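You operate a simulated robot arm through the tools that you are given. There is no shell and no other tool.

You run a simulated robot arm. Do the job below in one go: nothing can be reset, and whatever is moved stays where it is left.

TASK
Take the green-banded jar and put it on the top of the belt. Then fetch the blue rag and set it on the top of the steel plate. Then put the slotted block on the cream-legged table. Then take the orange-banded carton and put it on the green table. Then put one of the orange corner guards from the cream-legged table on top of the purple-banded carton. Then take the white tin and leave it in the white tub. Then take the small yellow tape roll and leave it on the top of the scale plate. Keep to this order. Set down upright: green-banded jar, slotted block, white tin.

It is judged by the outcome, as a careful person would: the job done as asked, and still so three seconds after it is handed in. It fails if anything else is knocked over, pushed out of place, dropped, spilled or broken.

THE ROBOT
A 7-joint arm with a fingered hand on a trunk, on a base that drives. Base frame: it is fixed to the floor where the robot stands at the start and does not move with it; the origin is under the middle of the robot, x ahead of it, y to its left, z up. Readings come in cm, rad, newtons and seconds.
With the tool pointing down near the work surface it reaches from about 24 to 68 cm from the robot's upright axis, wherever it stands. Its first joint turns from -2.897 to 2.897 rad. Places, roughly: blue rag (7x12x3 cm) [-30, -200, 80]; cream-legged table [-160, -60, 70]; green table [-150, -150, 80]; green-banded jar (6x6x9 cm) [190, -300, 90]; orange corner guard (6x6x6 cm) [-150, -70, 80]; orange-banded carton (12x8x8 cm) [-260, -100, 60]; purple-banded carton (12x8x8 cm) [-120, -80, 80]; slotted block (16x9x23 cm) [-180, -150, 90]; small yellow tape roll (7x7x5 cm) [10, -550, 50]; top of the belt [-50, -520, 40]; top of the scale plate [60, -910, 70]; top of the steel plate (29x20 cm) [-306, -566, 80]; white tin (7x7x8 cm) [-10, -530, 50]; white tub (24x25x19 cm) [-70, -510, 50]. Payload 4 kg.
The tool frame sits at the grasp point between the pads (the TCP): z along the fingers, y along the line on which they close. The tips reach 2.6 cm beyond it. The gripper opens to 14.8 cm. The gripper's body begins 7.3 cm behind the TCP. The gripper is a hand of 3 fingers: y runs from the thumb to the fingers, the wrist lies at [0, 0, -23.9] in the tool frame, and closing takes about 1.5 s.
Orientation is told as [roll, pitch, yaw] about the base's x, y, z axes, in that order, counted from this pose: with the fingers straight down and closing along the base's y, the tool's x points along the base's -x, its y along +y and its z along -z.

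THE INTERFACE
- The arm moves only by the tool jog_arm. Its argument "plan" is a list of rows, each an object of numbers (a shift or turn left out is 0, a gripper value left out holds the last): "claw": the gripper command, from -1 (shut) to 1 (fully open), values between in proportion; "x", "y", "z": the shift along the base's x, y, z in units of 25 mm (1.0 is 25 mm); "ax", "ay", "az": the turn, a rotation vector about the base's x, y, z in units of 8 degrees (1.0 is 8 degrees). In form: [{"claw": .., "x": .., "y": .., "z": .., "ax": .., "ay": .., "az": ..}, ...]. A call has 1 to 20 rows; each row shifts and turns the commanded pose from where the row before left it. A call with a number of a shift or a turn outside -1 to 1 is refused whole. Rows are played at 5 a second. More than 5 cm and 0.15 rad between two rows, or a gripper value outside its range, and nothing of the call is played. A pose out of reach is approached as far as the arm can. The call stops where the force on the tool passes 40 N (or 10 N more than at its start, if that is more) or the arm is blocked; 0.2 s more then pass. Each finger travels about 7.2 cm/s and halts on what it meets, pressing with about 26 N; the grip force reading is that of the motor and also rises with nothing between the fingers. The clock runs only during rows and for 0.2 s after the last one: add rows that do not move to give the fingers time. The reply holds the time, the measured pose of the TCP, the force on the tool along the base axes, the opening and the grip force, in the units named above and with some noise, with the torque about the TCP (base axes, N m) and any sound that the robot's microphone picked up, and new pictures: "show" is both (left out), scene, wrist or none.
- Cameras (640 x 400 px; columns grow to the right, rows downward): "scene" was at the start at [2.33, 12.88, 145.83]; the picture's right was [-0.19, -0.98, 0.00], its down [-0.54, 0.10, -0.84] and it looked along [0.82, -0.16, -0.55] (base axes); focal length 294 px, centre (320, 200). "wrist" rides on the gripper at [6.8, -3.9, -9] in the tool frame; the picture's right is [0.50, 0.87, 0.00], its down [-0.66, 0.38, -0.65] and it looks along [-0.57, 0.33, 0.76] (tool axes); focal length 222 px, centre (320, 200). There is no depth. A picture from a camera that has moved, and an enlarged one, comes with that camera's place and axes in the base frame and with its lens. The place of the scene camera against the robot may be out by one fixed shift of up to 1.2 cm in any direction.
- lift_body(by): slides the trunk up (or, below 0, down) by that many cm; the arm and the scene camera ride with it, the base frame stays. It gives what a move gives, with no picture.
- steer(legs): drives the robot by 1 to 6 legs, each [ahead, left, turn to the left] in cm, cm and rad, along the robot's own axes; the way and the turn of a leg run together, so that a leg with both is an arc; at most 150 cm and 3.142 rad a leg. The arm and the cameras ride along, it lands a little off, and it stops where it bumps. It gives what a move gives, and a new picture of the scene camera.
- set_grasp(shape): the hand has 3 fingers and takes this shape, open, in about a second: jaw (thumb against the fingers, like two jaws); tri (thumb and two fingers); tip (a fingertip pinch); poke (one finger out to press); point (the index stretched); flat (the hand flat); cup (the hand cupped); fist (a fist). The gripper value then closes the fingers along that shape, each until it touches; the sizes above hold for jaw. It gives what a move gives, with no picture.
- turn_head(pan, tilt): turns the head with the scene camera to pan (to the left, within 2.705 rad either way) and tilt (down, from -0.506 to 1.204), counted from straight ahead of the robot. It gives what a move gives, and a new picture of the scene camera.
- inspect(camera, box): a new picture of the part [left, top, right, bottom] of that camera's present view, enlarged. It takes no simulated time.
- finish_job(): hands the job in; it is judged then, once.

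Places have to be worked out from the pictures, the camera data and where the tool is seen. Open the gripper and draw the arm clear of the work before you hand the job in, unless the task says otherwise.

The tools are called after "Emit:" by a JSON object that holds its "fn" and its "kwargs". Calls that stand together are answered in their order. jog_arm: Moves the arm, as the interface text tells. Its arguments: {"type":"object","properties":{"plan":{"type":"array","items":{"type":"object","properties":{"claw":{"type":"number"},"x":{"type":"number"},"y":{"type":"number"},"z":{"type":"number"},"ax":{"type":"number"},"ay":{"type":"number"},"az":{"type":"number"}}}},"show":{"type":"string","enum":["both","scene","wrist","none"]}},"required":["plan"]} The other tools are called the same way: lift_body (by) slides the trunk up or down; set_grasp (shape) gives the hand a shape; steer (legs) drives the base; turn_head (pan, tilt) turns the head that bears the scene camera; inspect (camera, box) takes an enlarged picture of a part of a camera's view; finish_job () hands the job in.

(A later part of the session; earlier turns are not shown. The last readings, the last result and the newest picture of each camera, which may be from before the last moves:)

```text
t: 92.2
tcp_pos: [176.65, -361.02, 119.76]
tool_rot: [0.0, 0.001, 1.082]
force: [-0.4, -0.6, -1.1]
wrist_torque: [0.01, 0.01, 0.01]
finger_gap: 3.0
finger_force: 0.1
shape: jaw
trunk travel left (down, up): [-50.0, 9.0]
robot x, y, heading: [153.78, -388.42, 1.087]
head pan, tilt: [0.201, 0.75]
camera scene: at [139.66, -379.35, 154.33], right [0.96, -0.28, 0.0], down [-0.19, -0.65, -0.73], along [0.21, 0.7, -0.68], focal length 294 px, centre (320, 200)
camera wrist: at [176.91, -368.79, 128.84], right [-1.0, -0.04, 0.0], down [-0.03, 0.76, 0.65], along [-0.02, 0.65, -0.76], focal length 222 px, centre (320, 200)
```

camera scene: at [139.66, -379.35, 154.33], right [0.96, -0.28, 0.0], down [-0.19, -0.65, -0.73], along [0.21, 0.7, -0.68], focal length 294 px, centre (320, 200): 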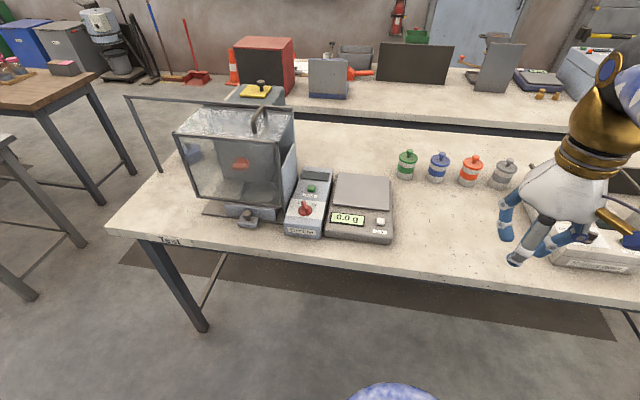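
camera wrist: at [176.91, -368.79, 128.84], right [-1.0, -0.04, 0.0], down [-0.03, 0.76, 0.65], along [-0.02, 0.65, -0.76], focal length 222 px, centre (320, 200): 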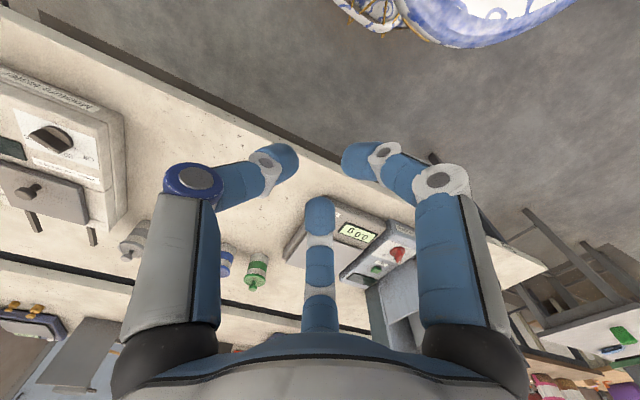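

The hand closes evenly toward its centre, gap about 7.4·(1+claw). I'll open it again and roll forward 24 cm so the table edge stays about 27 cm from my axis, leaving the jar about 69 cm ahead.

Emit:
{"fn": "jog_arm", "kwargs": {"plan": [{"claw": 0.8, "z": 0.5}, {"z": 0.5}, {}, {}, {}], "show": "none"}}

Emit:
{"fn": "steer", "kwargs": {"legs": [[23, 0, 0]]}}

Emit:
{"fn": "turn_head", "kwargs": {"pan": -0.1, "tilt": 1.0}}

```text
t: 93.4
tcp_pos: [176.68, -361.0, 122.38]
tool_rot: [0.002, 0.001, 1.084]
force: [0.2, 0.3, -0.4]
wrist_torque: [0.01, -0.02, -0.01]
finger_gap: 13.31
finger_force: 0.0
shape: jaw
trunk travel left (down, up): [-50.0, 9.0]
robot x, y, heading: [153.81, -388.06, 1.085]
head pan, tilt: [0.201, 0.75]
```

```text
t: 95.1
tcp_pos: [187.3, -340.94, 122.36]
tool_rot: [0.001, 0.001, 1.084]
force: [0.1, -0.4, -0.9]
wrist_torque: [-0.01, 0.02, -0.01]
finger_gap: 13.28
finger_force: 0.0
shape: jaw
trunk travel left (down, up): [-50.0, 9.0]
robot x, y, heading: [164.22, -368.32, 1.087]
head pan, tilt: [0.201, 0.75]
camera scene: at [150.31, -359.2, 154.33], right [0.96, -0.28, 0.0], down [-0.19, -0.65, -0.73], along [0.21, 0.7, -0.68], focal length 294 px, centre (320, 200)
```

scene: 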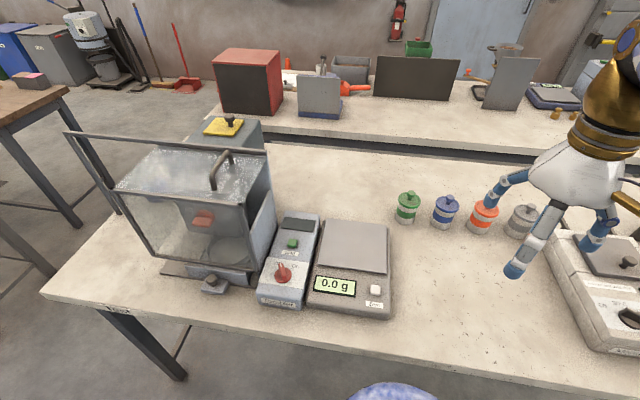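

```text
t: 95.9
tcp_pos: [187.24, -341.13, 122.35]
tool_rot: [0.001, 0.0, 1.083]
force: [-0.5, 0.9, 0.7]
wrist_torque: [0.03, -0.03, -0.02]
finger_gap: 13.32
finger_force: 0.0
shape: jaw
trunk travel left (down, up): [-50.0, 9.0]
robot x, y, heading: [164.72, -368.12, 1.086]
head pan, tilt: [-0.099, 1.0]
camera scene: at [151.8, -361.39, 152.42], right [0.83, -0.55, 0.0], down [-0.46, -0.7, -0.54], along [0.3, 0.45, -0.84], focal length 294 px, centre (320, 200)
```

scene: 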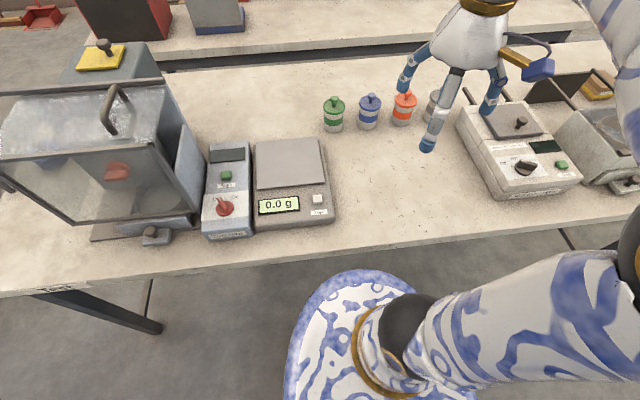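

The jar is at about [194.4,-305.4] and the table edge is 6 cm ahead of the trunk plate. I'll edge 3 cm closer, then swing the hand over the jar, turning it 60° so the neighbouring jar falls between fingers.

Emit:
{"fn": "steer", "kwargs": {"legs": [[3, 0, 0]]}}

Emit:
{"fn": "jog_arm", "kwargs": {"plan": [{"claw": 0.8, "x": 0.169, "y": 0.946, "az": -0.536}, {"x": 0.169, "y": 0.946, "az": -0.536}, {"x": 0.169, "y": 0.946, "az": -0.536}, {"x": 0.169, "y": 0.946, "az": -0.536}, {"x": 0.169, "y": 0.946, "az": -0.536}, {"x": 0.169, "y": 0.946, "az": -0.536}, {"x": 0.169, "y": 0.946, "az": -0.536}, {"x": 0.169, "y": 0.946, "az": -0.536}, {"x": 0.169, "y": 0.946, "az": -0.536}, {"x": 0.169, "y": 0.946, "az": -0.536}, {"x": 0.169, "y": 0.946, "az": -0.536}, {"x": 0.169, "y": 0.946, "az": -0.536}, {"x": 0.169, "y": 0.946, "az": -0.536}, {"x": 0.169, "y": 0.946, "az": -0.536}, {}], "show": "both"}}

```text
t: 96.8
tcp_pos: [188.82, -338.27, 122.33]
tool_rot: [-0.001, 0.0, 1.084]
force: [-0.3, 0.3, -0.5]
wrist_torque: [0.0, 0.0, -0.01]
finger_gap: 13.32
finger_force: 0.1
shape: jaw
trunk travel left (down, up): [-50.0, 9.0]
robot x, y, heading: [165.77, -365.66, 1.088]
head pan, tilt: [-0.099, 1.0]
camera scene: at [153.25, -358.65, 152.41], right [0.83, -0.55, 0.0], down [-0.47, -0.7, -0.54], along [0.3, 0.45, -0.84], focal length 294 px, centre (320, 200)
```

scene: 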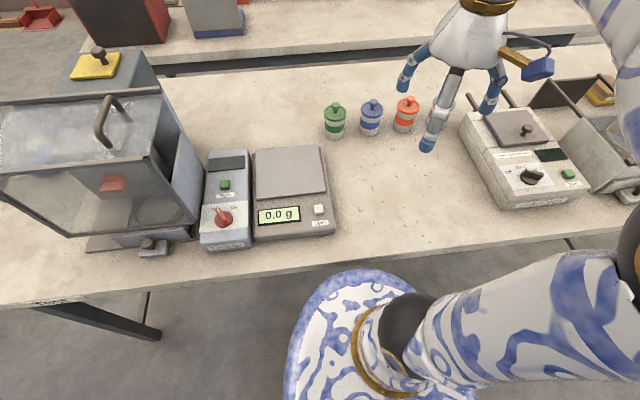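

```text
t: 100.0
tcp_pos: [193.09, -313.14, 121.89]
tool_rot: [-0.002, 0.0, 0.269]
force: [0.1, 0.2, -0.1]
wrist_torque: [0.01, 0.0, 0.02]
finger_gap: 13.28
finger_force: 0.0
shape: jaw
out of reach, approached as far as the arm can: row 11, 12, 13, 14
trunk travel left (down, up): [-50.0, 9.0]
robot x, y, heading: [165.85, -365.21, 1.077]
head pan, tilt: [-0.099, 1.0]
camera scene: at [153.23, -358.69, 152.42], right [0.83, -0.55, 0.0], down [-0.47, -0.7, -0.54], along [0.3, 0.45, -0.84], focal length 294 px, centre (320, 200)
camera wrist: at [187.62, -318.61, 130.91], right [-0.71, 0.7, 0.0], down [0.53, 0.54, 0.65], along [0.46, 0.46, -0.76], focal length 222 px, centre (320, 200)
```

scene: 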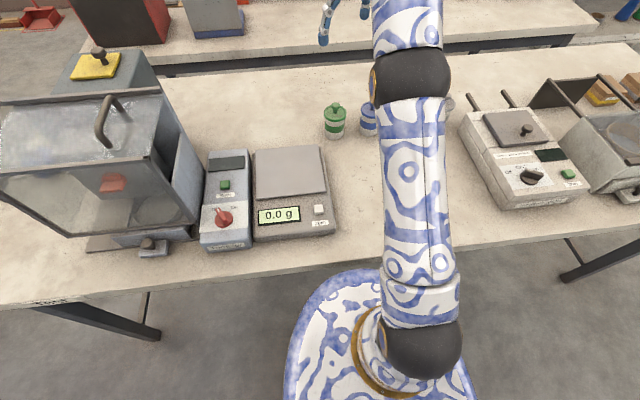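
wrist: 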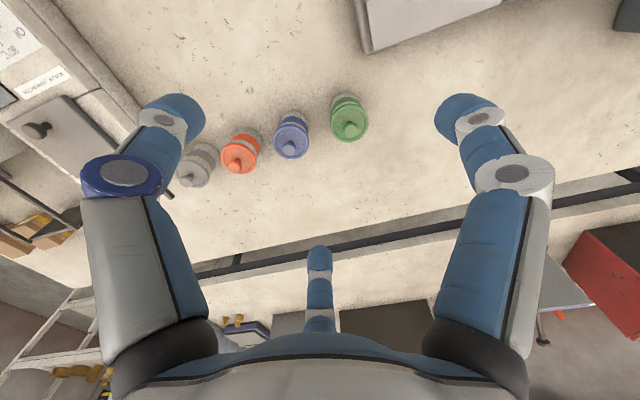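

At this height the arm tops out about 9 cm short of the jar, which the wrist camera puts near [194.8,-304.2]. The reach grows lower down, so I'll drop to about z=104 first and then move over it.

Emit:
{"fn": "jog_arm", "kwargs": {"plan": [{"z": -1, "az": -0.24}, {"z": -1, "az": -0.24}, {"z": -1, "az": -0.24}, {"z": -1, "az": -0.24}, {"z": -1, "az": -0.24}, {"z": -1, "az": -0.24}, {"z": -0.9, "az": -0.24}, {"x": 0.17, "y": 0.85}, {"x": 0.17, "y": 0.85}, {"x": 0.17, "y": 0.85}, {"x": 0.17, "y": 0.85}, {}, {}], "show": "wrist"}}

```text
t: 102.8
tcp_pos: [194.69, -304.44, 104.72]
tool_rot: [-0.003, 0.0, 0.034]
force: [1.2, -0.3, 0.8]
wrist_torque: [0.02, -0.01, -0.01]
finger_gap: 13.3
finger_force: 0.1
shape: jaw
trunk travel left (down, up): [-50.0, 9.0]
robot x, y, heading: [165.86, -365.66, 1.083]
head pan, tilt: [-0.099, 1.0]
camera wrist: at [188.17, -308.56, 113.72], right [-0.53, 0.85, 0.0], down [0.64, 0.4, 0.65], along [0.56, 0.34, -0.76], focal length 222 px, centre (320, 200)
```

wrist: 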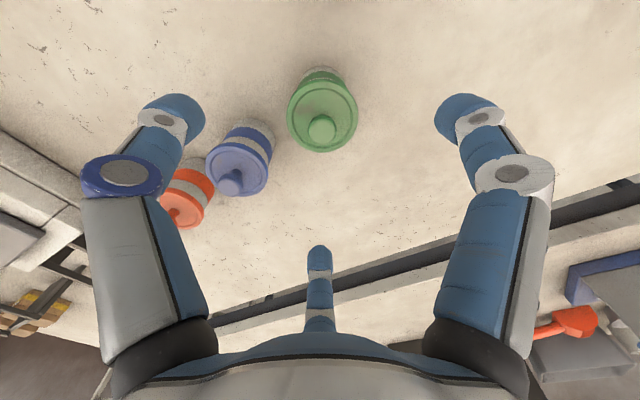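

The hand is centred over the green jar within half a centimetre. I'll descend to about z=90 with the fingers open around it.

Emit:
{"fn": "jog_arm", "kwargs": {"plan": [{"x": 0.08, "y": 0.1, "z": -1}, {"z": -1}, {"z": -1}, {"z": -1}, {"z": -1}, {"z": -0.8}, {}], "show": "both"}}

```text
t: 104.4
tcp_pos: [194.99, -304.06, 89.99]
tool_rot: [-0.001, -0.001, 0.033]
force: [0.1, 0.2, -0.2]
wrist_torque: [0.02, 0.02, -0.01]
finger_gap: 13.3
finger_force: 0.0
shape: jaw
trunk travel left (down, up): [-50.0, 9.0]
robot x, y, heading: [165.9, -365.6, 1.085]
head pan, tilt: [-0.099, 1.0]
camera scene: at [153.23, -358.69, 152.42], right [0.83, -0.55, 0.0], down [-0.47, -0.7, -0.54], along [0.3, 0.45, -0.84], focal length 294 px, centre (320, 200)
camera wrist: at [188.39, -308.2, 99.07], right [-0.53, 0.85, 0.0], down [0.64, 0.4, 0.65], along [0.55, 0.34, -0.76], focal length 222 px, centre (320, 200)
```

scene: 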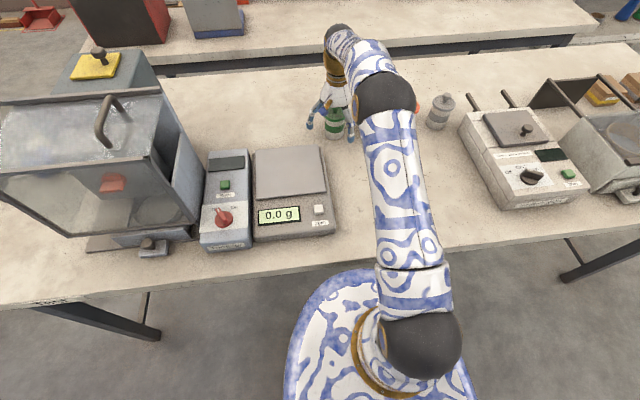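
wrist: 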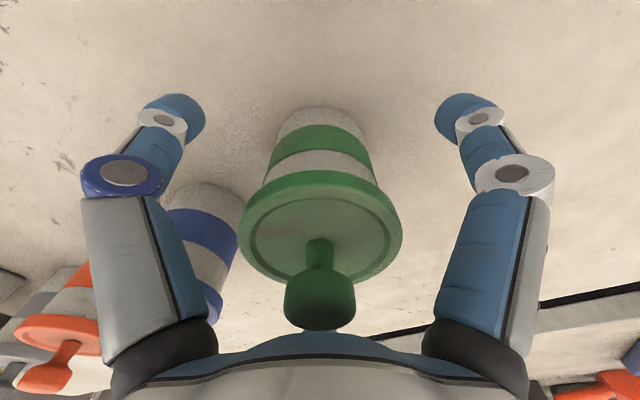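

The jar is centred between the open fingers. I'll close on it.

Emit:
{"fn": "jog_arm", "kwargs": {"plan": [{"claw": -0.6}, {}, {}, {}, {}, {}, {}, {}], "show": "wrist"}}

```text
t: 106.2
tcp_pos: [195.05, -304.11, 89.97]
tool_rot: [-0.002, 0.0, 0.035]
force: [-0.3, -0.3, -1.1]
wrist_torque: [-0.04, 0.02, 0.0]
finger_gap: 5.09
finger_force: 25.3
shape: jaw
trunk travel left (down, up): [-50.0, 9.0]
robot x, y, heading: [165.81, -365.71, 1.084]
head pan, tilt: [-0.099, 1.0]
camera wrist: at [188.39, -308.18, 99.07], right [-0.53, 0.85, 0.0], down [0.64, 0.4, 0.65], along [0.56, 0.34, -0.76], focal length 222 px, centre (320, 200)
```

wrist: 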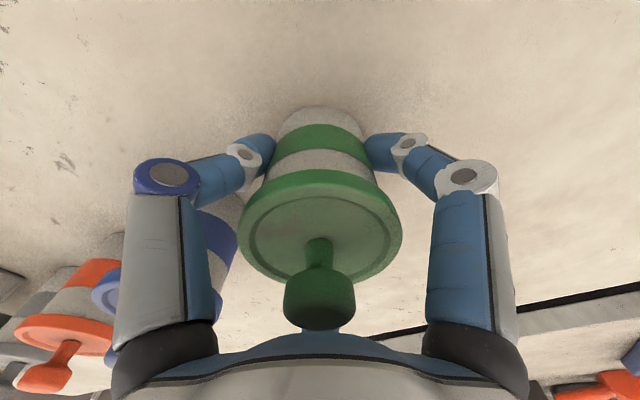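

The grip reads 25 N at 5.1 cm, so I'll lift the jar straight up and check it comes along.

Emit:
{"fn": "jog_arm", "kwargs": {"plan": [{"z": 0.4}, {"z": 1}, {"z": 1}, {"z": 1}, {"z": 1}, {"z": 1}, {}], "show": "both"}}

```text
t: 107.8
tcp_pos: [195.09, -304.05, 103.74]
tool_rot: [-0.002, -0.001, 0.035]
force: [0.1, 0.3, -4.8]
wrist_torque: [0.01, 0.0, -0.02]
finger_gap: 5.08
finger_force: 25.6
shape: jaw
trunk travel left (down, up): [-50.0, 9.0]
robot x, y, heading: [165.76, -365.93, 1.084]
head pan, tilt: [-0.099, 1.0]
camera scene: at [153.24, -358.65, 152.42], right [0.83, -0.55, 0.0], down [-0.47, -0.7, -0.54], along [0.3, 0.45, -0.84], focal length 294 px, centre (320, 200)
camera wrist: at [188.39, -308.17, 112.79], right [-0.53, 0.85, 0.0], down [0.64, 0.4, 0.65], along [0.56, 0.34, -0.76], focal length 222 px, centre (320, 200)
```

scene: 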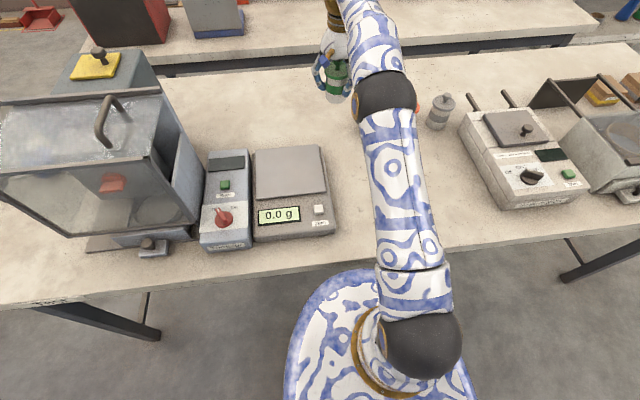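
wrist: 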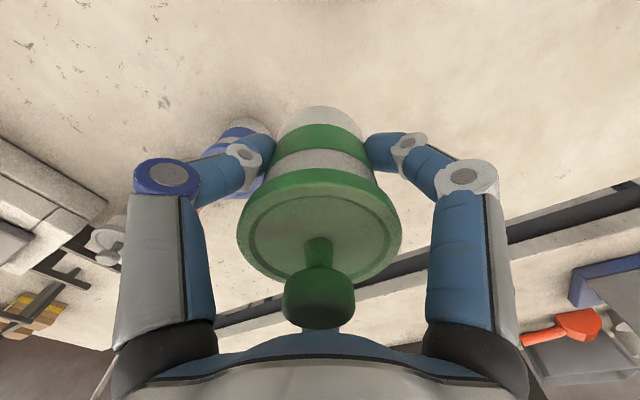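

The jar is up (about 0.5 kg). I'll draw it in toward the body over the free part of the table, raising it a bit.

Emit:
{"fn": "jog_arm", "kwargs": {"plan": [{"x": -0.51, "y": -0.96, "z": 0.3}, {"x": -0.51, "y": -0.96, "z": 0.4}, {"x": -0.51, "y": -0.96, "z": 0.4}, {"x": -0.51, "y": -0.96, "z": 0.4}, {"x": -0.51, "y": -0.96, "z": 0.4}, {"x": -0.51, "y": -0.96, "z": 0.4}, {"x": -0.51, "y": -0.96, "z": 0.4}, {"x": -0.51, "y": -0.96, "z": 0.4}, {"x": -0.51, "y": -0.96, "z": 0.4}, {"x": -0.51, "y": -0.96, "z": 0.4}, {"x": -0.51, "y": -0.96, "z": 0.4}, {}], "show": "wrist"}}

Emit:
{"fn": "steer", "kwargs": {"legs": [[-60, 0, 0]]}}

Emit:
{"fn": "turn_head", "kwargs": {"pan": 1.7, "tilt": 0.45}}

```text
t: 110.4
tcp_pos: [180.95, -330.63, 114.29]
tool_rot: [-0.002, 0.0, 0.032]
force: [0.2, 0.3, -4.0]
wrist_torque: [0.02, -0.05, 0.02]
finger_gap: 5.08
finger_force: 26.2
shape: jaw
trunk travel left (down, up): [-50.0, 9.0]
robot x, y, heading: [165.81, -366.16, 1.083]
head pan, tilt: [-0.099, 1.0]
camera wrist: at [174.19, -334.79, 123.42], right [-0.53, 0.85, 0.0], down [0.64, 0.4, 0.65], along [0.56, 0.34, -0.76], focal length 222 px, centre (320, 200)
```

wrist: 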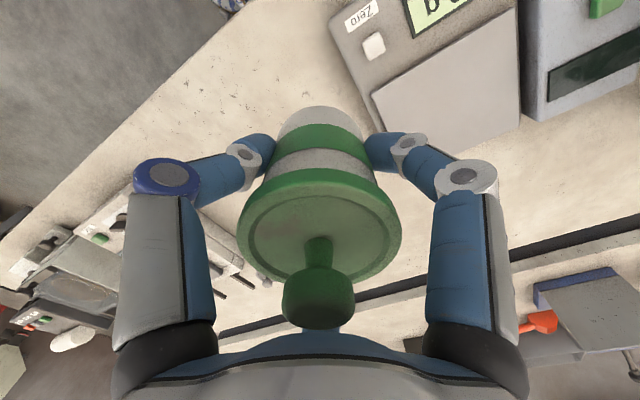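

```text
t: 113.8
tcp_pos: [152.44, -384.4, 114.38]
tool_rot: [-0.002, 0.001, 0.028]
force: [0.6, 1.4, -3.7]
wrist_torque: [0.01, 0.03, 0.02]
finger_gap: 5.06
finger_force: 25.9
shape: jaw
trunk travel left (down, up): [-50.0, 9.0]
robot x, y, heading: [137.65, -419.01, 1.082]
head pan, tilt: [-0.099, 1.0]
camera scene: at [124.69, -412.35, 152.42], right [0.83, -0.56, 0.0], down [-0.47, -0.7, -0.54], along [0.3, 0.45, -0.84], focal length 294 px, centre (320, 200)
```

scene: 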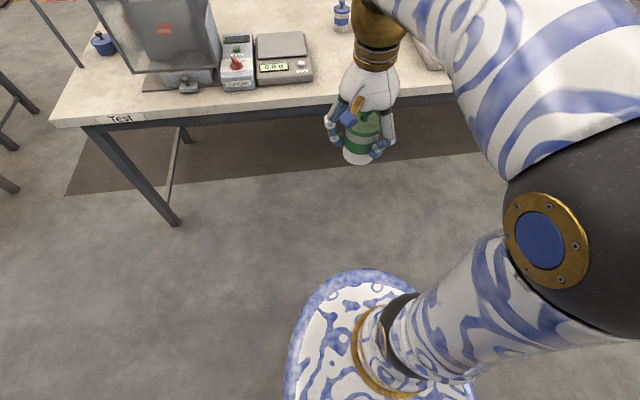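

```text
t: 115.6
tcp_pos: [152.44, -384.54, 114.37]
tool_rot: [-0.002, -0.001, 0.03]
force: [-0.1, 0.2, -4.5]
wrist_torque: [0.01, -0.03, 0.01]
finger_gap: 5.04
finger_force: 26.1
shape: jaw
trunk travel left (down, up): [-50.0, 9.0]
robot x, y, heading: [137.21, -419.62, 1.078]
head pan, tilt: [1.7, 0.45]
camera scene: at [112.23, -414.85, 156.97], right [0.35, 0.94, 0.0], down [0.41, -0.15, -0.9], along [-0.84, 0.32, -0.44], focal length 294 px, centre (320, 200)
```

scene: 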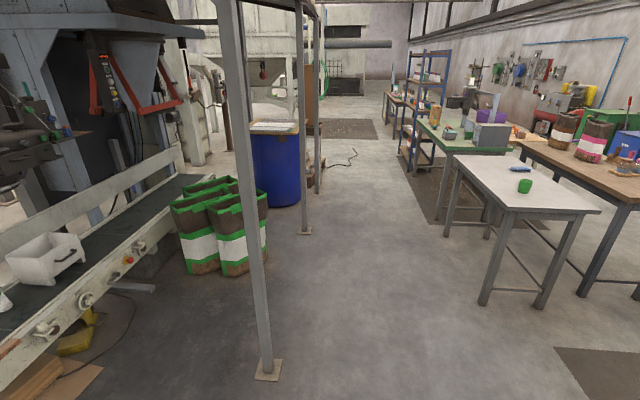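

The jar is held and I see the belt with the white tub behind me. I'll turn round to face the belt and slide along it, passing well clear of the roof post near [3,-404].

Emit:
{"fn": "steer", "kwargs": {"legs": [[0, 0, -3.114]]}}

Emit:
{"fn": "steer", "kwargs": {"legs": [[40, -115, 0]]}}

Emit:
{"fn": "turn_head", "kwargs": {"pan": 0.0, "tilt": 0.6}}

```text
t: 123.3
tcp_pos: [123.23, -454.84, 114.38]
tool_rot: [-0.001, 0.0, -3.086]
force: [-0.6, 0.1, -3.3]
wrist_torque: [-0.02, 0.01, -0.01]
finger_gap: 5.03
finger_force: 25.6
shape: jaw
trunk travel left (down, up): [-50.0, 9.0]
robot x, y, heading: [137.46, -419.59, -2.037]
head pan, tilt: [1.7, 0.45]
camera scene: at [161.81, -424.47, 156.97], right [-0.33, -0.94, 0.0], down [-0.41, 0.14, -0.9], along [0.85, -0.3, -0.44], focal length 294 px, centre (320, 200)
```

scene: 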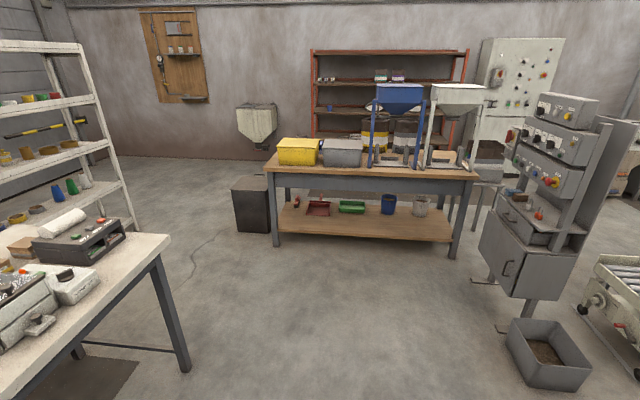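

```text
t: 128.7
tcp_pos: [15.64, -446.59, 114.09]
tool_rot: [-0.003, 0.011, -3.092]
force: [1.7, -0.9, -5.1]
wrist_torque: [0.04, 0.12, 0.01]
finger_gap: 5.0
finger_force: 26.0
shape: jaw
trunk travel left (down, up): [-50.0, 9.0]
robot x, y, heading: [31.57, -411.01, -2.037]
head pan, tilt: [1.7, 0.45]
stopped in leg 1: the robot was blocked; the commanded pose is now the measured one
camera scene: at [55.85, -416.61, 156.94], right [-0.33, -0.94, 0.0], down [-0.41, 0.15, -0.9], along [0.85, -0.3, -0.44], focal length 294 px, centre (320, 200)
```

scene: 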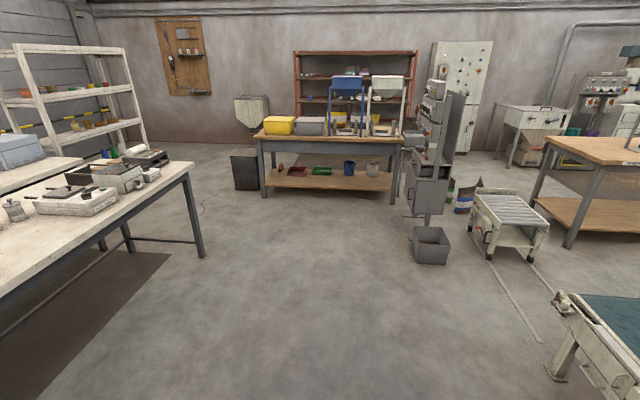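

```text
t: 130.4
tcp_pos: [15.63, -446.3, 114.14]
tool_rot: [0.0, 0.011, -3.092]
force: [-0.1, 0.4, -3.6]
wrist_torque: [-0.01, -0.02, -0.02]
finger_gap: 4.98
finger_force: 26.4
shape: jaw
trunk travel left (down, up): [-50.0, 9.0]
robot x, y, heading: [31.23, -410.78, -2.041]
head pan, tilt: [0.0, 0.6]
camera scene: at [43.1, -420.94, 155.62], right [-0.89, 0.45, 0.0], down [0.26, 0.5, -0.82], along [-0.37, -0.74, -0.57], focal length 294 px, centre (320, 200)
```

scene: 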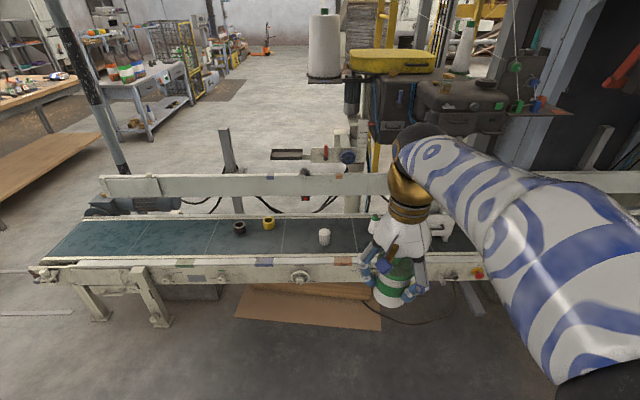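

I slid sideways too soon and touched the fixed roof post; the jar is still firmly held. From here I see the belt: yellow tape roll, white tin, bottle and tub, with free belt to the left. I'll move left away from the post, then look again.

Emit:
{"fn": "steer", "kwargs": {"legs": [[0, 88, 0]]}}

Emit:
{"fn": "turn_head", "kwargs": {"pan": 0.0, "tilt": 0.7}}

```text
t: 135.0
tcp_pos: [92.88, -485.67, 114.28]
tool_rot: [0.0, 0.009, -3.096]
force: [0.2, 0.1, -4.1]
wrist_torque: [-0.02, 0.0, -0.02]
finger_gap: 5.0
finger_force: 25.8
shape: jaw
trunk travel left (down, up): [-50.0, 9.0]
robot x, y, heading: [108.58, -450.6, -2.042]
head pan, tilt: [0.0, 0.6]
camera scene: at [120.3, -460.47, 155.62], right [-0.89, 0.46, 0.0], down [0.26, 0.5, -0.82], along [-0.38, -0.73, -0.57], focal length 294 px, centre (320, 200)
```

scene: 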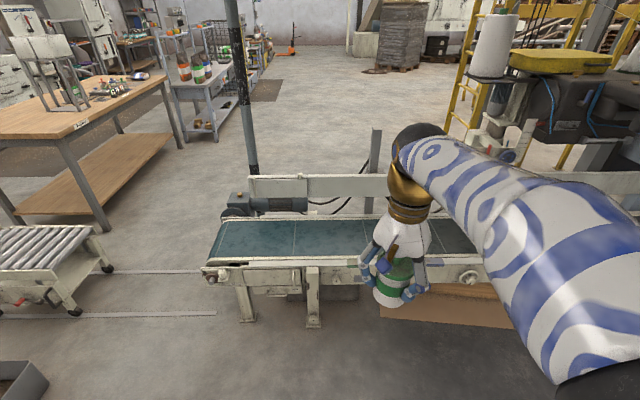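

```text
t: 135.7
tcp_pos: [92.64, -485.63, 114.16]
tool_rot: [-0.001, 0.009, -3.095]
force: [-0.8, 0.5, -3.6]
wrist_torque: [-0.04, 0.05, -0.02]
finger_gap: 4.99
finger_force: 25.8
shape: jaw
trunk travel left (down, up): [-50.0, 9.0]
robot x, y, heading: [108.53, -450.69, -2.044]
head pan, tilt: [0.0, 0.7]
camera scene: at [120.45, -460.16, 154.76], right [-0.89, 0.46, 0.0], down [0.29, 0.57, -0.77], along [-0.35, -0.68, -0.64], focal length 294 px, centre (320, 200)
```

scene: 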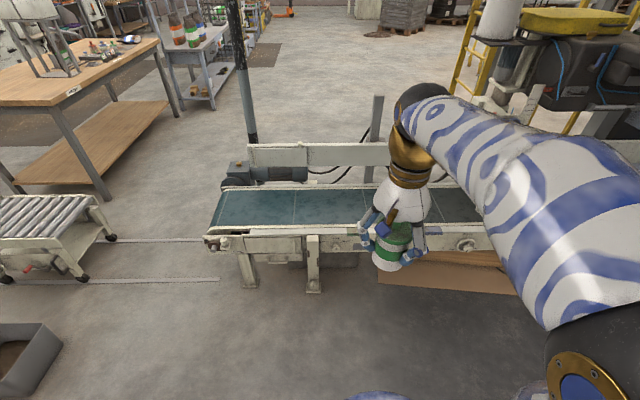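

The belt here is free, with its near edge about 112 cm ahead. I'll drive 72 cm forward, keeping clear of the conveyor legs, and then lower the trunk.

Emit:
{"fn": "steer", "kwargs": {"legs": [[72, 0, 0]]}}

Emit:
{"fn": "lift_body", "kwargs": {"by": -25}}

Emit:
{"fn": "turn_head", "kwargs": {"pan": -0.2, "tilt": 0.95}}

```text
t: 139.6
tcp_pos: [59.74, -550.12, 114.27]
tool_rot: [0.0, 0.01, -3.094]
force: [-0.3, -0.1, -3.7]
wrist_torque: [0.01, 0.01, -0.04]
finger_gap: 4.96
finger_force: 26.3
shape: jaw
trunk travel left (down, up): [-50.0, 9.0]
robot x, y, heading: [75.51, -515.08, -2.044]
head pan, tilt: [0.0, 0.7]
camera scene: at [87.42, -524.59, 154.75], right [-0.89, 0.46, 0.0], down [0.29, 0.57, -0.76], along [-0.35, -0.68, -0.64], focal length 294 px, centre (320, 200)
```

scene: 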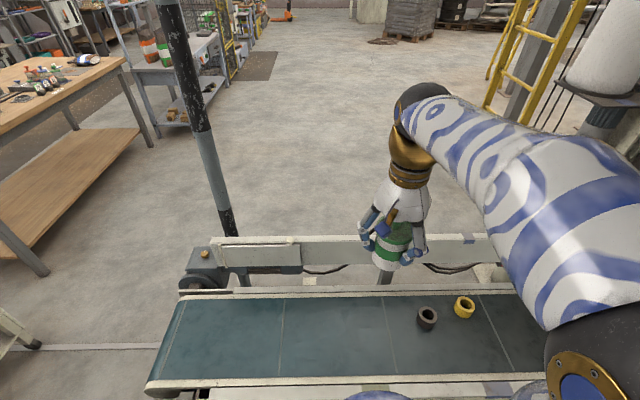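

```text
t: 142.2
tcp_pos: [59.84, -550.1, 89.35]
tool_rot: [0.001, 0.011, -3.094]
force: [0.8, -0.2, -3.7]
wrist_torque: [0.0, 0.03, -0.01]
finger_gap: 4.97
finger_force: 26.3
shape: jaw
trunk travel left (down, up): [-25.0, 34.0]
robot x, y, heading: [75.12, -515.05, -2.043]
head pan, tilt: [0.0, 0.7]
```

```text
t: 143.0
tcp_pos: [59.87, -550.2, 89.2]
tool_rot: [0.0, 0.011, -3.095]
force: [-0.4, 0.5, -4.2]
wrist_torque: [0.0, 0.03, -0.01]
finger_gap: 5.0
finger_force: 25.8
shape: jaw
trunk travel left (down, up): [-25.0, 34.0]
robot x, y, heading: [75.69, -514.85, -2.043]
head pan, tilt: [-0.201, 0.949]
camera scene: at [86.76, -522.69, 127.78], right [-0.78, 0.62, 0.0], down [0.51, 0.64, -0.58], along [-0.36, -0.46, -0.81], focal length 294 px, centre (320, 200)
```

scene: 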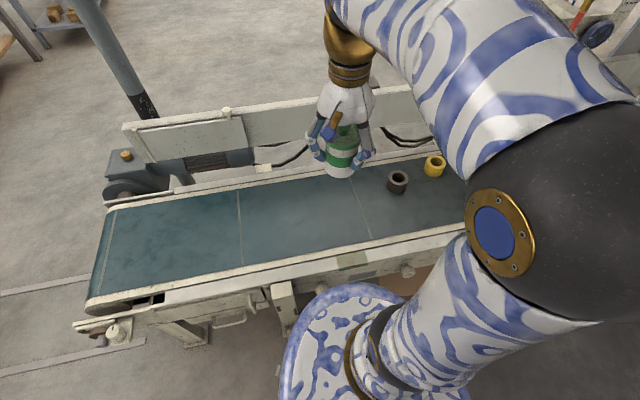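

The free stretch of belt is straight ahead. I'll carry the jar over the middle of the belt near [57,-568] and bring it down to about 6 cm above contact.

Emit:
{"fn": "jog_arm", "kwargs": {"plan": [{"x": -0.14, "y": -0.915, "z": -0.6, "ay": 0.08}, {"x": -0.14, "y": -0.915, "z": -0.6}, {"x": -0.14, "y": -0.915, "z": -0.6}, {"x": -0.14, "y": -0.915, "z": -0.6}, {"x": -0.14, "y": -0.915, "z": -0.6}, {"x": -0.14, "y": -0.915, "z": -0.6}, {"x": -0.14, "y": -0.915, "z": -0.6}, {"x": -0.14, "y": -0.915, "z": -0.6}, {"z": -1}, {"z": -1}, {"z": -1}, {"z": -1}, {"z": -1}, {"z": -1}, {"z": -1}, {"z": -1}, {}], "show": "both"}}

```text
t: 146.6
tcp_pos: [57.02, -568.26, 57.26]
tool_rot: [-0.002, 0.001, -3.095]
force: [-0.3, 0.1, -4.3]
wrist_torque: [0.0, -0.02, 0.02]
finger_gap: 4.98
finger_force: 26.0
shape: jaw
trunk travel left (down, up): [-25.0, 34.0]
robot x, y, heading: [75.53, -514.54, -2.046]
head pan, tilt: [-0.201, 0.949]
camera scene: at [86.75, -522.72, 127.78], right [-0.78, 0.62, 0.0], down [0.51, 0.64, -0.58], along [-0.36, -0.45, -0.81], focal length 294 px, centre (320, 200)
camera wrist: at [63.51, -564.02, 66.26], right [0.54, -0.84, 0.0], down [-0.64, -0.41, 0.65], along [-0.55, -0.35, -0.76], focal length 222 px, centre (320, 200)
```

scene: 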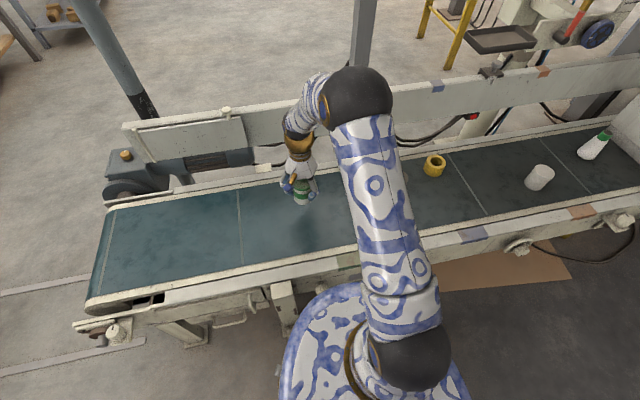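
wrist: 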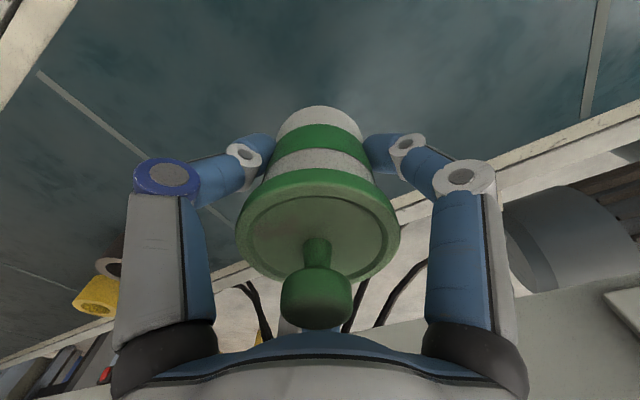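

Over the belt and level. I'll lower in small steps, watching for contact.

Emit:
{"fn": "jog_arm", "kwargs": {"plan": [{"z": -1}, {"z": -0.8}, {"z": -0.2}, {"z": -0.2}, {}], "show": "none"}}

Emit:
{"fn": "jog_arm", "kwargs": {"plan": [{"z": -0.15}, {"z": -0.15}, {"z": -0.15}, {}], "show": "wrist"}}

```text
t: 147.8
tcp_pos: [56.88, -568.36, 51.69]
tool_rot: [0.001, 0.0, -3.095]
force: [-1.1, -0.3, -3.8]
wrist_torque: [-0.05, -0.01, -0.01]
finger_gap: 4.98
finger_force: 25.9
shape: jaw
trunk travel left (down, up): [-25.0, 34.0]
robot x, y, heading: [75.31, -515.0, -2.047]
head pan, tilt: [-0.201, 0.949]
```

```text
t: 148.8
tcp_pos: [56.9, -568.45, 50.54]
tool_rot: [0.0, -0.001, -3.095]
force: [0.3, -0.6, -3.9]
wrist_torque: [-0.01, 0.03, -0.01]
finger_gap: 4.97
finger_force: 26.2
shape: jaw
trunk travel left (down, up): [-25.0, 34.0]
robot x, y, heading: [75.57, -514.94, -2.046]
head pan, tilt: [-0.201, 0.949]
camera wrist: at [63.48, -564.25, 59.59], right [0.54, -0.84, 0.0], down [-0.64, -0.41, 0.65], along [-0.55, -0.35, -0.76], focal length 222 px, centre (320, 200)
```

wrist: 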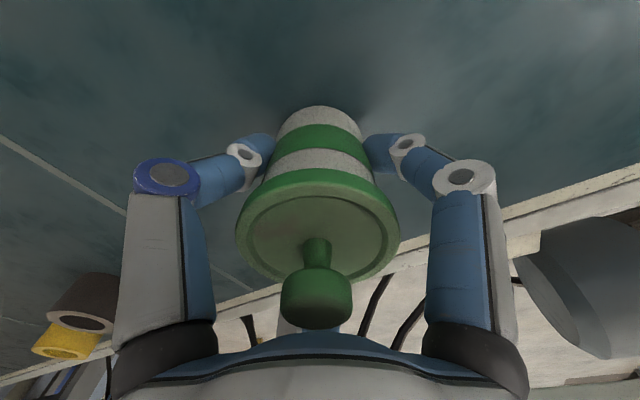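

Not in contact yet; I'll keep going down in small steps.

Emit:
{"fn": "jog_arm", "kwargs": {"plan": [{"z": -0.15}, {"z": -0.15}, {"z": -0.15}, {}], "show": "none"}}

Emit:
{"fn": "jog_arm", "kwargs": {"plan": [{"z": -0.1}, {"z": -0.1}, {"z": -0.1}, {}], "show": "wrist"}}

```text
t: 149.9
tcp_pos: [56.95, -568.6, 49.84]
tool_rot: [0.008, -0.003, -3.094]
force: [2.5, 5.1, 29.5]
wrist_torque: [0.42, -0.15, -0.09]
finger_gap: 5.27
finger_force: 25.7
shape: jaw
trunk travel left (down, up): [-25.0, 34.0]
robot x, y, heading: [75.73, -514.85, -2.044]
head pan, tilt: [-0.201, 0.949]
stopped in row 4: the force on the tool passed its limit at 41 N (the readings are from after the stop); the commanded pose is now the measured one
```

```text
t: 150.3
tcp_pos: [56.95, -568.65, 49.71]
tool_rot: [0.008, -0.003, -3.095]
force: [3.2, 7.1, 28.2]
wrist_torque: [0.61, -0.16, -0.12]
finger_gap: 5.41
finger_force: 25.8
shape: jaw
trunk travel left (down, up): [-25.0, 34.0]
robot x, y, heading: [75.79, -514.61, -2.041]
head pan, tilt: [-0.201, 0.949]
stopped in row 1: the force on the tool passed its limit at 42 N (the readings are from after the stop); the commanded pose is now the measured one
camera wrist: at [63.48, -564.34, 58.77], right [0.54, -0.84, 0.01], down [-0.63, -0.4, 0.66], along [-0.55, -0.36, -0.75], focal length 222 px, centre (320, 200)
```

wrist: 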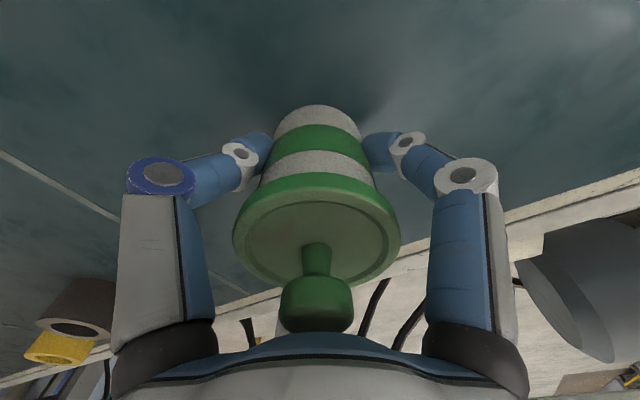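

The jar has touched down (belt top near z=45). I'll ease the pressure slightly and open the fingers.

Emit:
{"fn": "jog_arm", "kwargs": {"plan": [{"z": 0.1}, {}], "show": "none"}}

Emit:
{"fn": "jog_arm", "kwargs": {"plan": [{"claw": 0.0}, {}, {}, {"claw": 0.8}, {}, {}, {}], "show": "both"}}

```text
t: 150.9
tcp_pos: [56.89, -568.67, 49.83]
tool_rot: [0.007, -0.003, -3.095]
force: [3.3, 6.1, 17.5]
wrist_torque: [0.45, -0.11, -0.09]
finger_gap: 5.36
finger_force: 26.1
shape: jaw
trunk travel left (down, up): [-25.0, 34.0]
robot x, y, heading: [75.32, -515.06, -2.049]
head pan, tilt: [-0.201, 0.949]
```

```text
t: 152.5
tcp_pos: [56.87, -568.73, 49.73]
tool_rot: [0.006, -0.002, -3.093]
force: [-0.2, -1.2, 0.9]
wrist_torque: [0.01, 0.0, -0.04]
finger_gap: 13.31
finger_force: 0.0
shape: jaw
trunk travel left (down, up): [-25.0, 34.0]
robot x, y, heading: [75.3, -515.11, -2.041]
head pan, tilt: [-0.201, 0.949]
camera scene: at [86.77, -522.66, 127.78], right [-0.78, 0.62, 0.0], down [0.51, 0.64, -0.58], along [-0.36, -0.45, -0.81], focal length 294 px, centre (320, 200)
camera wrist: at [63.43, -564.43, 58.79], right [0.54, -0.84, 0.0], down [-0.64, -0.4, 0.66], along [-0.55, -0.36, -0.75], focal length 222 px, centre (320, 200)
```

scene: 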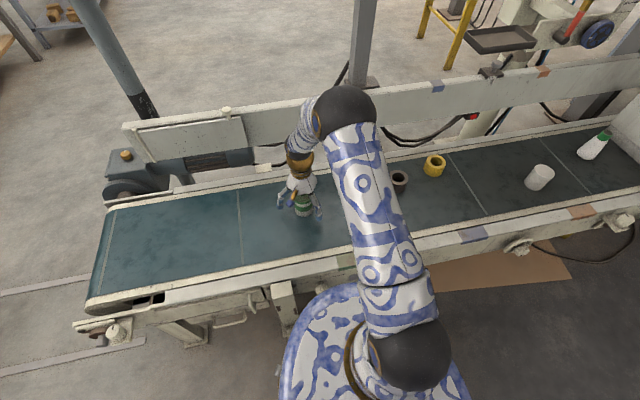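
wrist: 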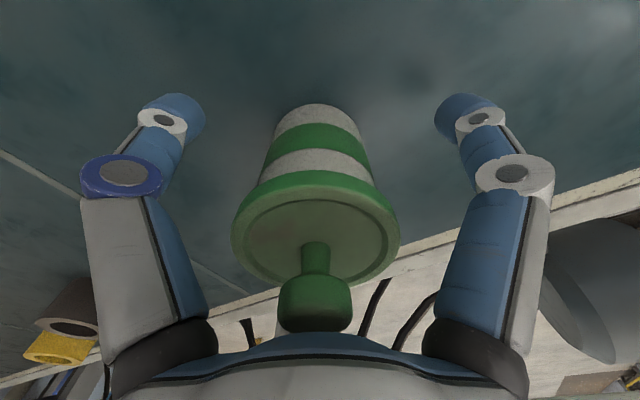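

The jar stands upright and free on the belt. I'll raise the hand straight up, then draw it back.

Emit:
{"fn": "jog_arm", "kwargs": {"plan": [{"z": 0.6}, {"z": 1}, {"z": 1}, {"z": 1}, {"z": 1}, {"z": 1}, {"z": 1}, {"z": 1}, {"z": 1}, {"z": 1}, {"x": 0.35, "y": 0.9, "z": 0.8}, {"x": 0.35, "y": 0.9, "z": 0.8}, {"x": 0.35, "y": 0.9, "z": 0.8}, {"x": 0.35, "y": 0.9, "z": 0.8}, {"x": 0.35, "y": 0.9}, {"x": 0.35, "y": 0.9}, {"x": 0.35, "y": 0.9}], "show": "scene"}}

```text
t: 156.1
tcp_pos: [62.82, -553.02, 81.93]
tool_rot: [0.008, -0.002, -3.093]
force: [-0.9, 0.8, 0.1]
wrist_torque: [0.03, -0.01, -0.02]
finger_gap: 13.29
finger_force: 0.0
shape: jaw
trunk travel left (down, up): [-25.0, 34.0]
robot x, y, heading: [75.61, -515.16, -2.044]
head pan, tilt: [-0.201, 0.949]
camera scene: at [86.77, -522.67, 127.78], right [-0.78, 0.62, 0.0], down [0.51, 0.64, -0.58], along [-0.36, -0.45, -0.81], focal length 294 px, centre (320, 200)
```

scene: 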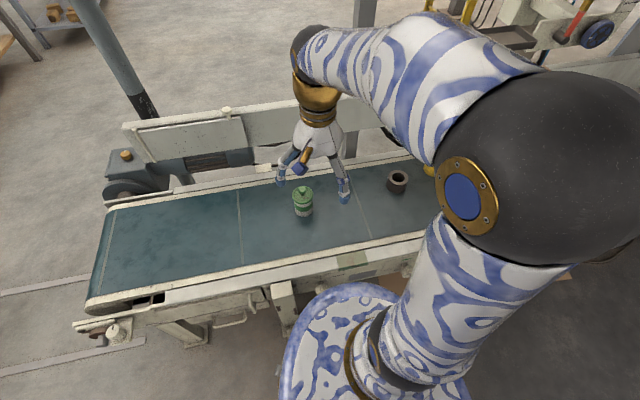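

The jar stays put on the belt. I'll raise the trunk, back away and turn around toward the white table with the rag.

Emit:
{"fn": "lift_body", "kwargs": {"by": 28}}

Emit:
{"fn": "steer", "kwargs": {"legs": [[-90, 0, 0], [0, 0, 3.139]]}}

Emit:
{"fn": "turn_head", "kwargs": {"pan": 1.2, "tilt": 0.4}}

```text
t: 159.0
tcp_pos: [62.89, -553.14, 109.93]
tool_rot: [0.007, 0.0, -3.096]
force: [-0.1, 0.2, 0.8]
wrist_torque: [-0.04, 0.02, 0.0]
finger_gap: 13.31
finger_force: 0.1
shape: jaw
trunk travel left (down, up): [-53.0, 6.0]
robot x, y, heading: [75.39, -514.7, -2.042]
head pan, tilt: [-0.201, 0.949]
```

```text
t: 170.9
tcp_pos: [129.08, -397.37, 110.04]
tool_rot: [0.006, -0.001, 0.034]
force: [-0.3, 0.1, -0.1]
wrist_torque: [-0.01, -0.03, 0.02]
finger_gap: 13.3
finger_force: 0.1
shape: jaw
trunk travel left (down, up): [-53.0, 6.0]
robot x, y, heading: [115.45, -435.55, 1.085]
head pan, tilt: [-0.201, 0.949]
camera scene: at [103.8, -428.73, 155.78], right [0.77, -0.63, 0.0], down [-0.52, -0.63, -0.58], along [0.37, 0.45, -0.81], focal length 294 px, centre (320, 200)
```

scene: 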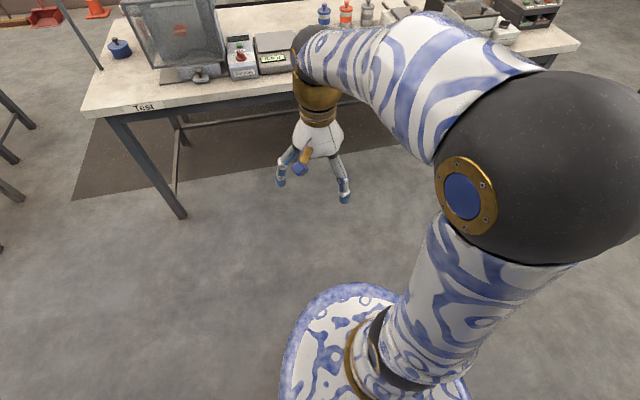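

```text
t: 172.5
tcp_pos: [128.93, -397.5, 109.96]
tool_rot: [0.006, -0.003, 0.033]
force: [0.3, -0.9, -0.9]
wrist_torque: [0.01, 0.03, 0.05]
finger_gap: 13.29
finger_force: 0.1
shape: jaw
trunk travel left (down, up): [-53.0, 6.0]
robot x, y, heading: [115.43, -435.53, 1.086]
head pan, tilt: [1.201, 0.4]
camera scene: at [93.12, -427.34, 160.44], right [0.76, 0.65, 0.0], down [0.25, -0.29, -0.92], along [-0.6, 0.7, -0.39], focal length 294 px, centre (320, 200)
```

scene: 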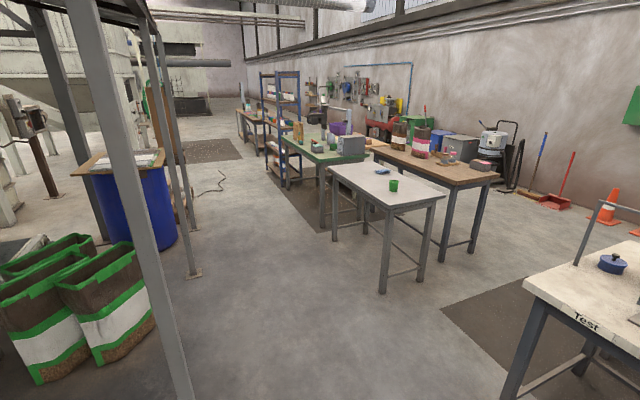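

The floor between the posts and the white table is clear. I'll drive diagonally to the back side of the white table.

Emit:
{"fn": "steer", "kwargs": {"legs": [[53, 126, 0], [8, 95, 0]]}}

Emit:
{"fn": "turn_head", "kwargs": {"pan": 0.0, "tilt": 0.8}}

```text
t: 184.0
tcp_pos: [-41.5, -240.4, 109.94]
tool_rot: [0.007, -0.005, 0.039]
force: [-0.5, -0.3, 0.4]
wrist_torque: [0.02, 0.02, -0.01]
finger_gap: 13.3
finger_force: 0.1
shape: jaw
trunk travel left (down, up): [-53.0, 6.0]
robot x, y, heading: [-53.9, -278.45, 1.088]
head pan, tilt: [1.201, 0.4]
camera scene: at [-77.06, -270.49, 160.44], right [0.75, 0.66, 0.0], down [0.26, -0.29, -0.92], along [-0.61, 0.69, -0.39], focal length 294 px, centre (320, 200)
```

scene: 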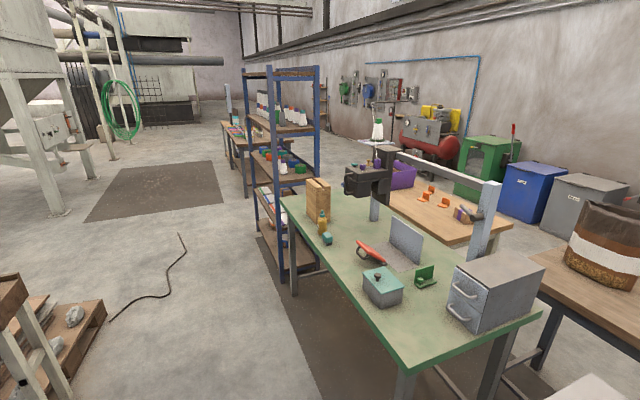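

```text
t: 185.4
tcp_pos: [-41.4, -240.33, 109.91]
tool_rot: [0.008, -0.005, 0.041]
force: [0.0, -0.7, -0.6]
wrist_torque: [-0.02, 0.02, -0.01]
finger_gap: 13.32
finger_force: 0.0
shape: jaw
trunk travel left (down, up): [-53.0, 6.0]
robot x, y, heading: [-54.45, -278.54, 1.09]
head pan, tilt: [0.0, 0.799]
camera scene: at [-67.21, -270.3, 156.93], right [0.89, -0.46, 0.0], down [-0.33, -0.64, -0.7], along [0.32, 0.62, -0.72], focal length 294 px, centre (320, 200)
```

scene: 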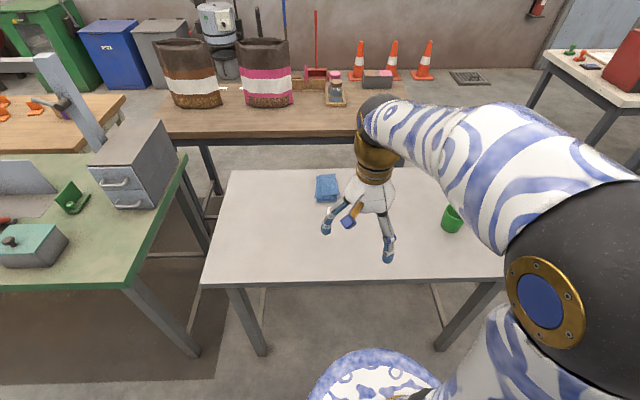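

The rag triangulates to about [-28,-201,82] on the white table, 38 cm in from the back edge. I'll roll 15 cm ahead and 11 cm left so it is straight in front, within reach.

Emit:
{"fn": "steer", "kwargs": {"legs": [[14.5, 11, 0]]}}

Emit:
{"fn": "turn_head", "kwargs": {"pan": -0.1, "tilt": 1.0}}

```text
t: 186.9
tcp_pos: [-44.34, -222.31, 109.94]
tool_rot: [0.005, -0.003, 0.039]
force: [-0.6, 0.4, 0.0]
wrist_torque: [-0.01, -0.01, 0.03]
finger_gap: 13.33
finger_force: 0.1
shape: jaw
trunk travel left (down, up): [-53.0, 6.0]
robot x, y, heading: [-57.13, -260.6, 1.09]
head pan, tilt: [0.0, 0.799]
camera scene: at [-70.17, -252.11, 156.92], right [0.89, -0.46, 0.0], down [-0.33, -0.64, -0.7], along [0.32, 0.62, -0.72], focal length 294 px, centre (320, 200)
```

scene: 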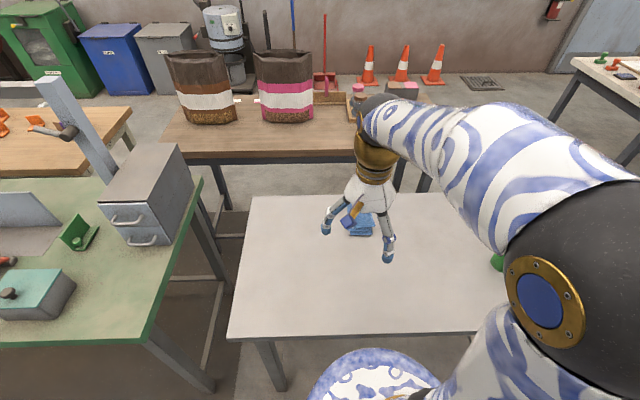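

```text
t: 187.6
tcp_pos: [-44.31, -222.36, 109.92]
tool_rot: [0.008, -0.005, 0.039]
force: [0.0, -0.5, 0.1]
wrist_torque: [0.01, 0.0, 0.01]
finger_gap: 13.32
finger_force: 0.0
shape: jaw
trunk travel left (down, up): [-53.0, 6.0]
robot x, y, heading: [-57.51, -260.43, 1.089]
head pan, tilt: [-0.099, 1.0]
camera scene: at [-70.08, -253.5, 155.42], right [0.84, -0.55, 0.0], down [-0.46, -0.7, -0.54], along [0.3, 0.45, -0.84], focal length 294 px, centre (320, 200)
```

scene: 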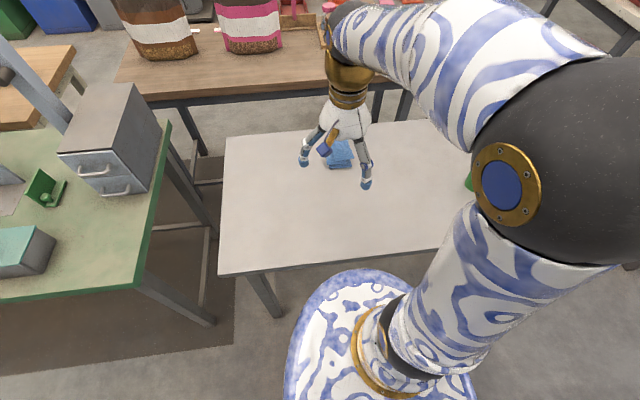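

The rag lies about 66 cm straight ahead. I'll move the hand above it at about z=104 and look with the wrist camera.

Emit:
{"fn": "jog_arm", "kwargs": {"plan": [{"x": 0.8, "y": 0.97, "z": -0.35}, {"x": 0.8, "y": 0.97, "z": -0.35}, {"x": 0.8, "y": 0.97, "z": -0.35}, {"x": 0.8, "y": 0.97, "z": -0.35}, {"x": 0.8, "y": 0.97, "z": -0.35}, {"x": 0.8, "y": 0.97, "z": -0.35}, {"x": 0.8, "y": 0.97, "z": -0.35}, {}], "show": "both"}}

```text
t: 189.4
tcp_pos: [-30.42, -205.37, 103.79]
tool_rot: [0.008, -0.004, 0.038]
force: [-0.2, 0.1, -1.2]
wrist_torque: [0.02, -0.03, 0.0]
finger_gap: 13.29
finger_force: 0.1
shape: jaw
trunk travel left (down, up): [-53.0, 6.0]
robot x, y, heading: [-57.19, -260.68, 1.088]
head pan, tilt: [-0.099, 1.0]
camera scene: at [-70.06, -253.49, 155.42], right [0.84, -0.55, 0.0], down [-0.46, -0.7, -0.54], along [0.3, 0.45, -0.84], focal length 294 px, centre (320, 200)
camera wrist: at [-36.99, -209.56, 112.82], right [-0.53, 0.85, 0.0], down [0.64, 0.4, 0.66], along [0.56, 0.35, -0.75], focal length 222 px, centre (320, 200)
```

scene: 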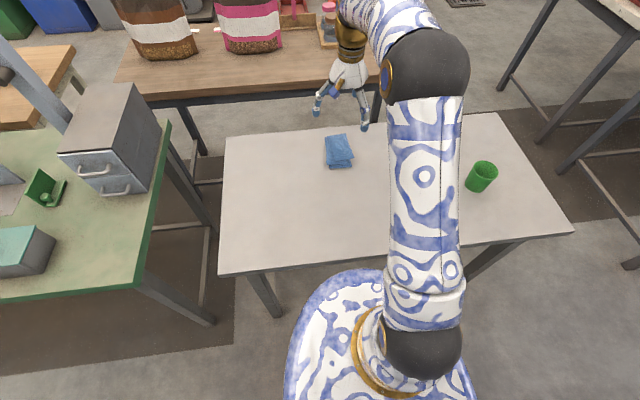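
wrist: 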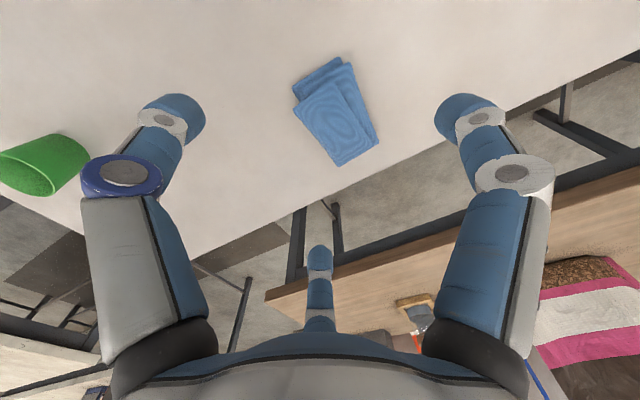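

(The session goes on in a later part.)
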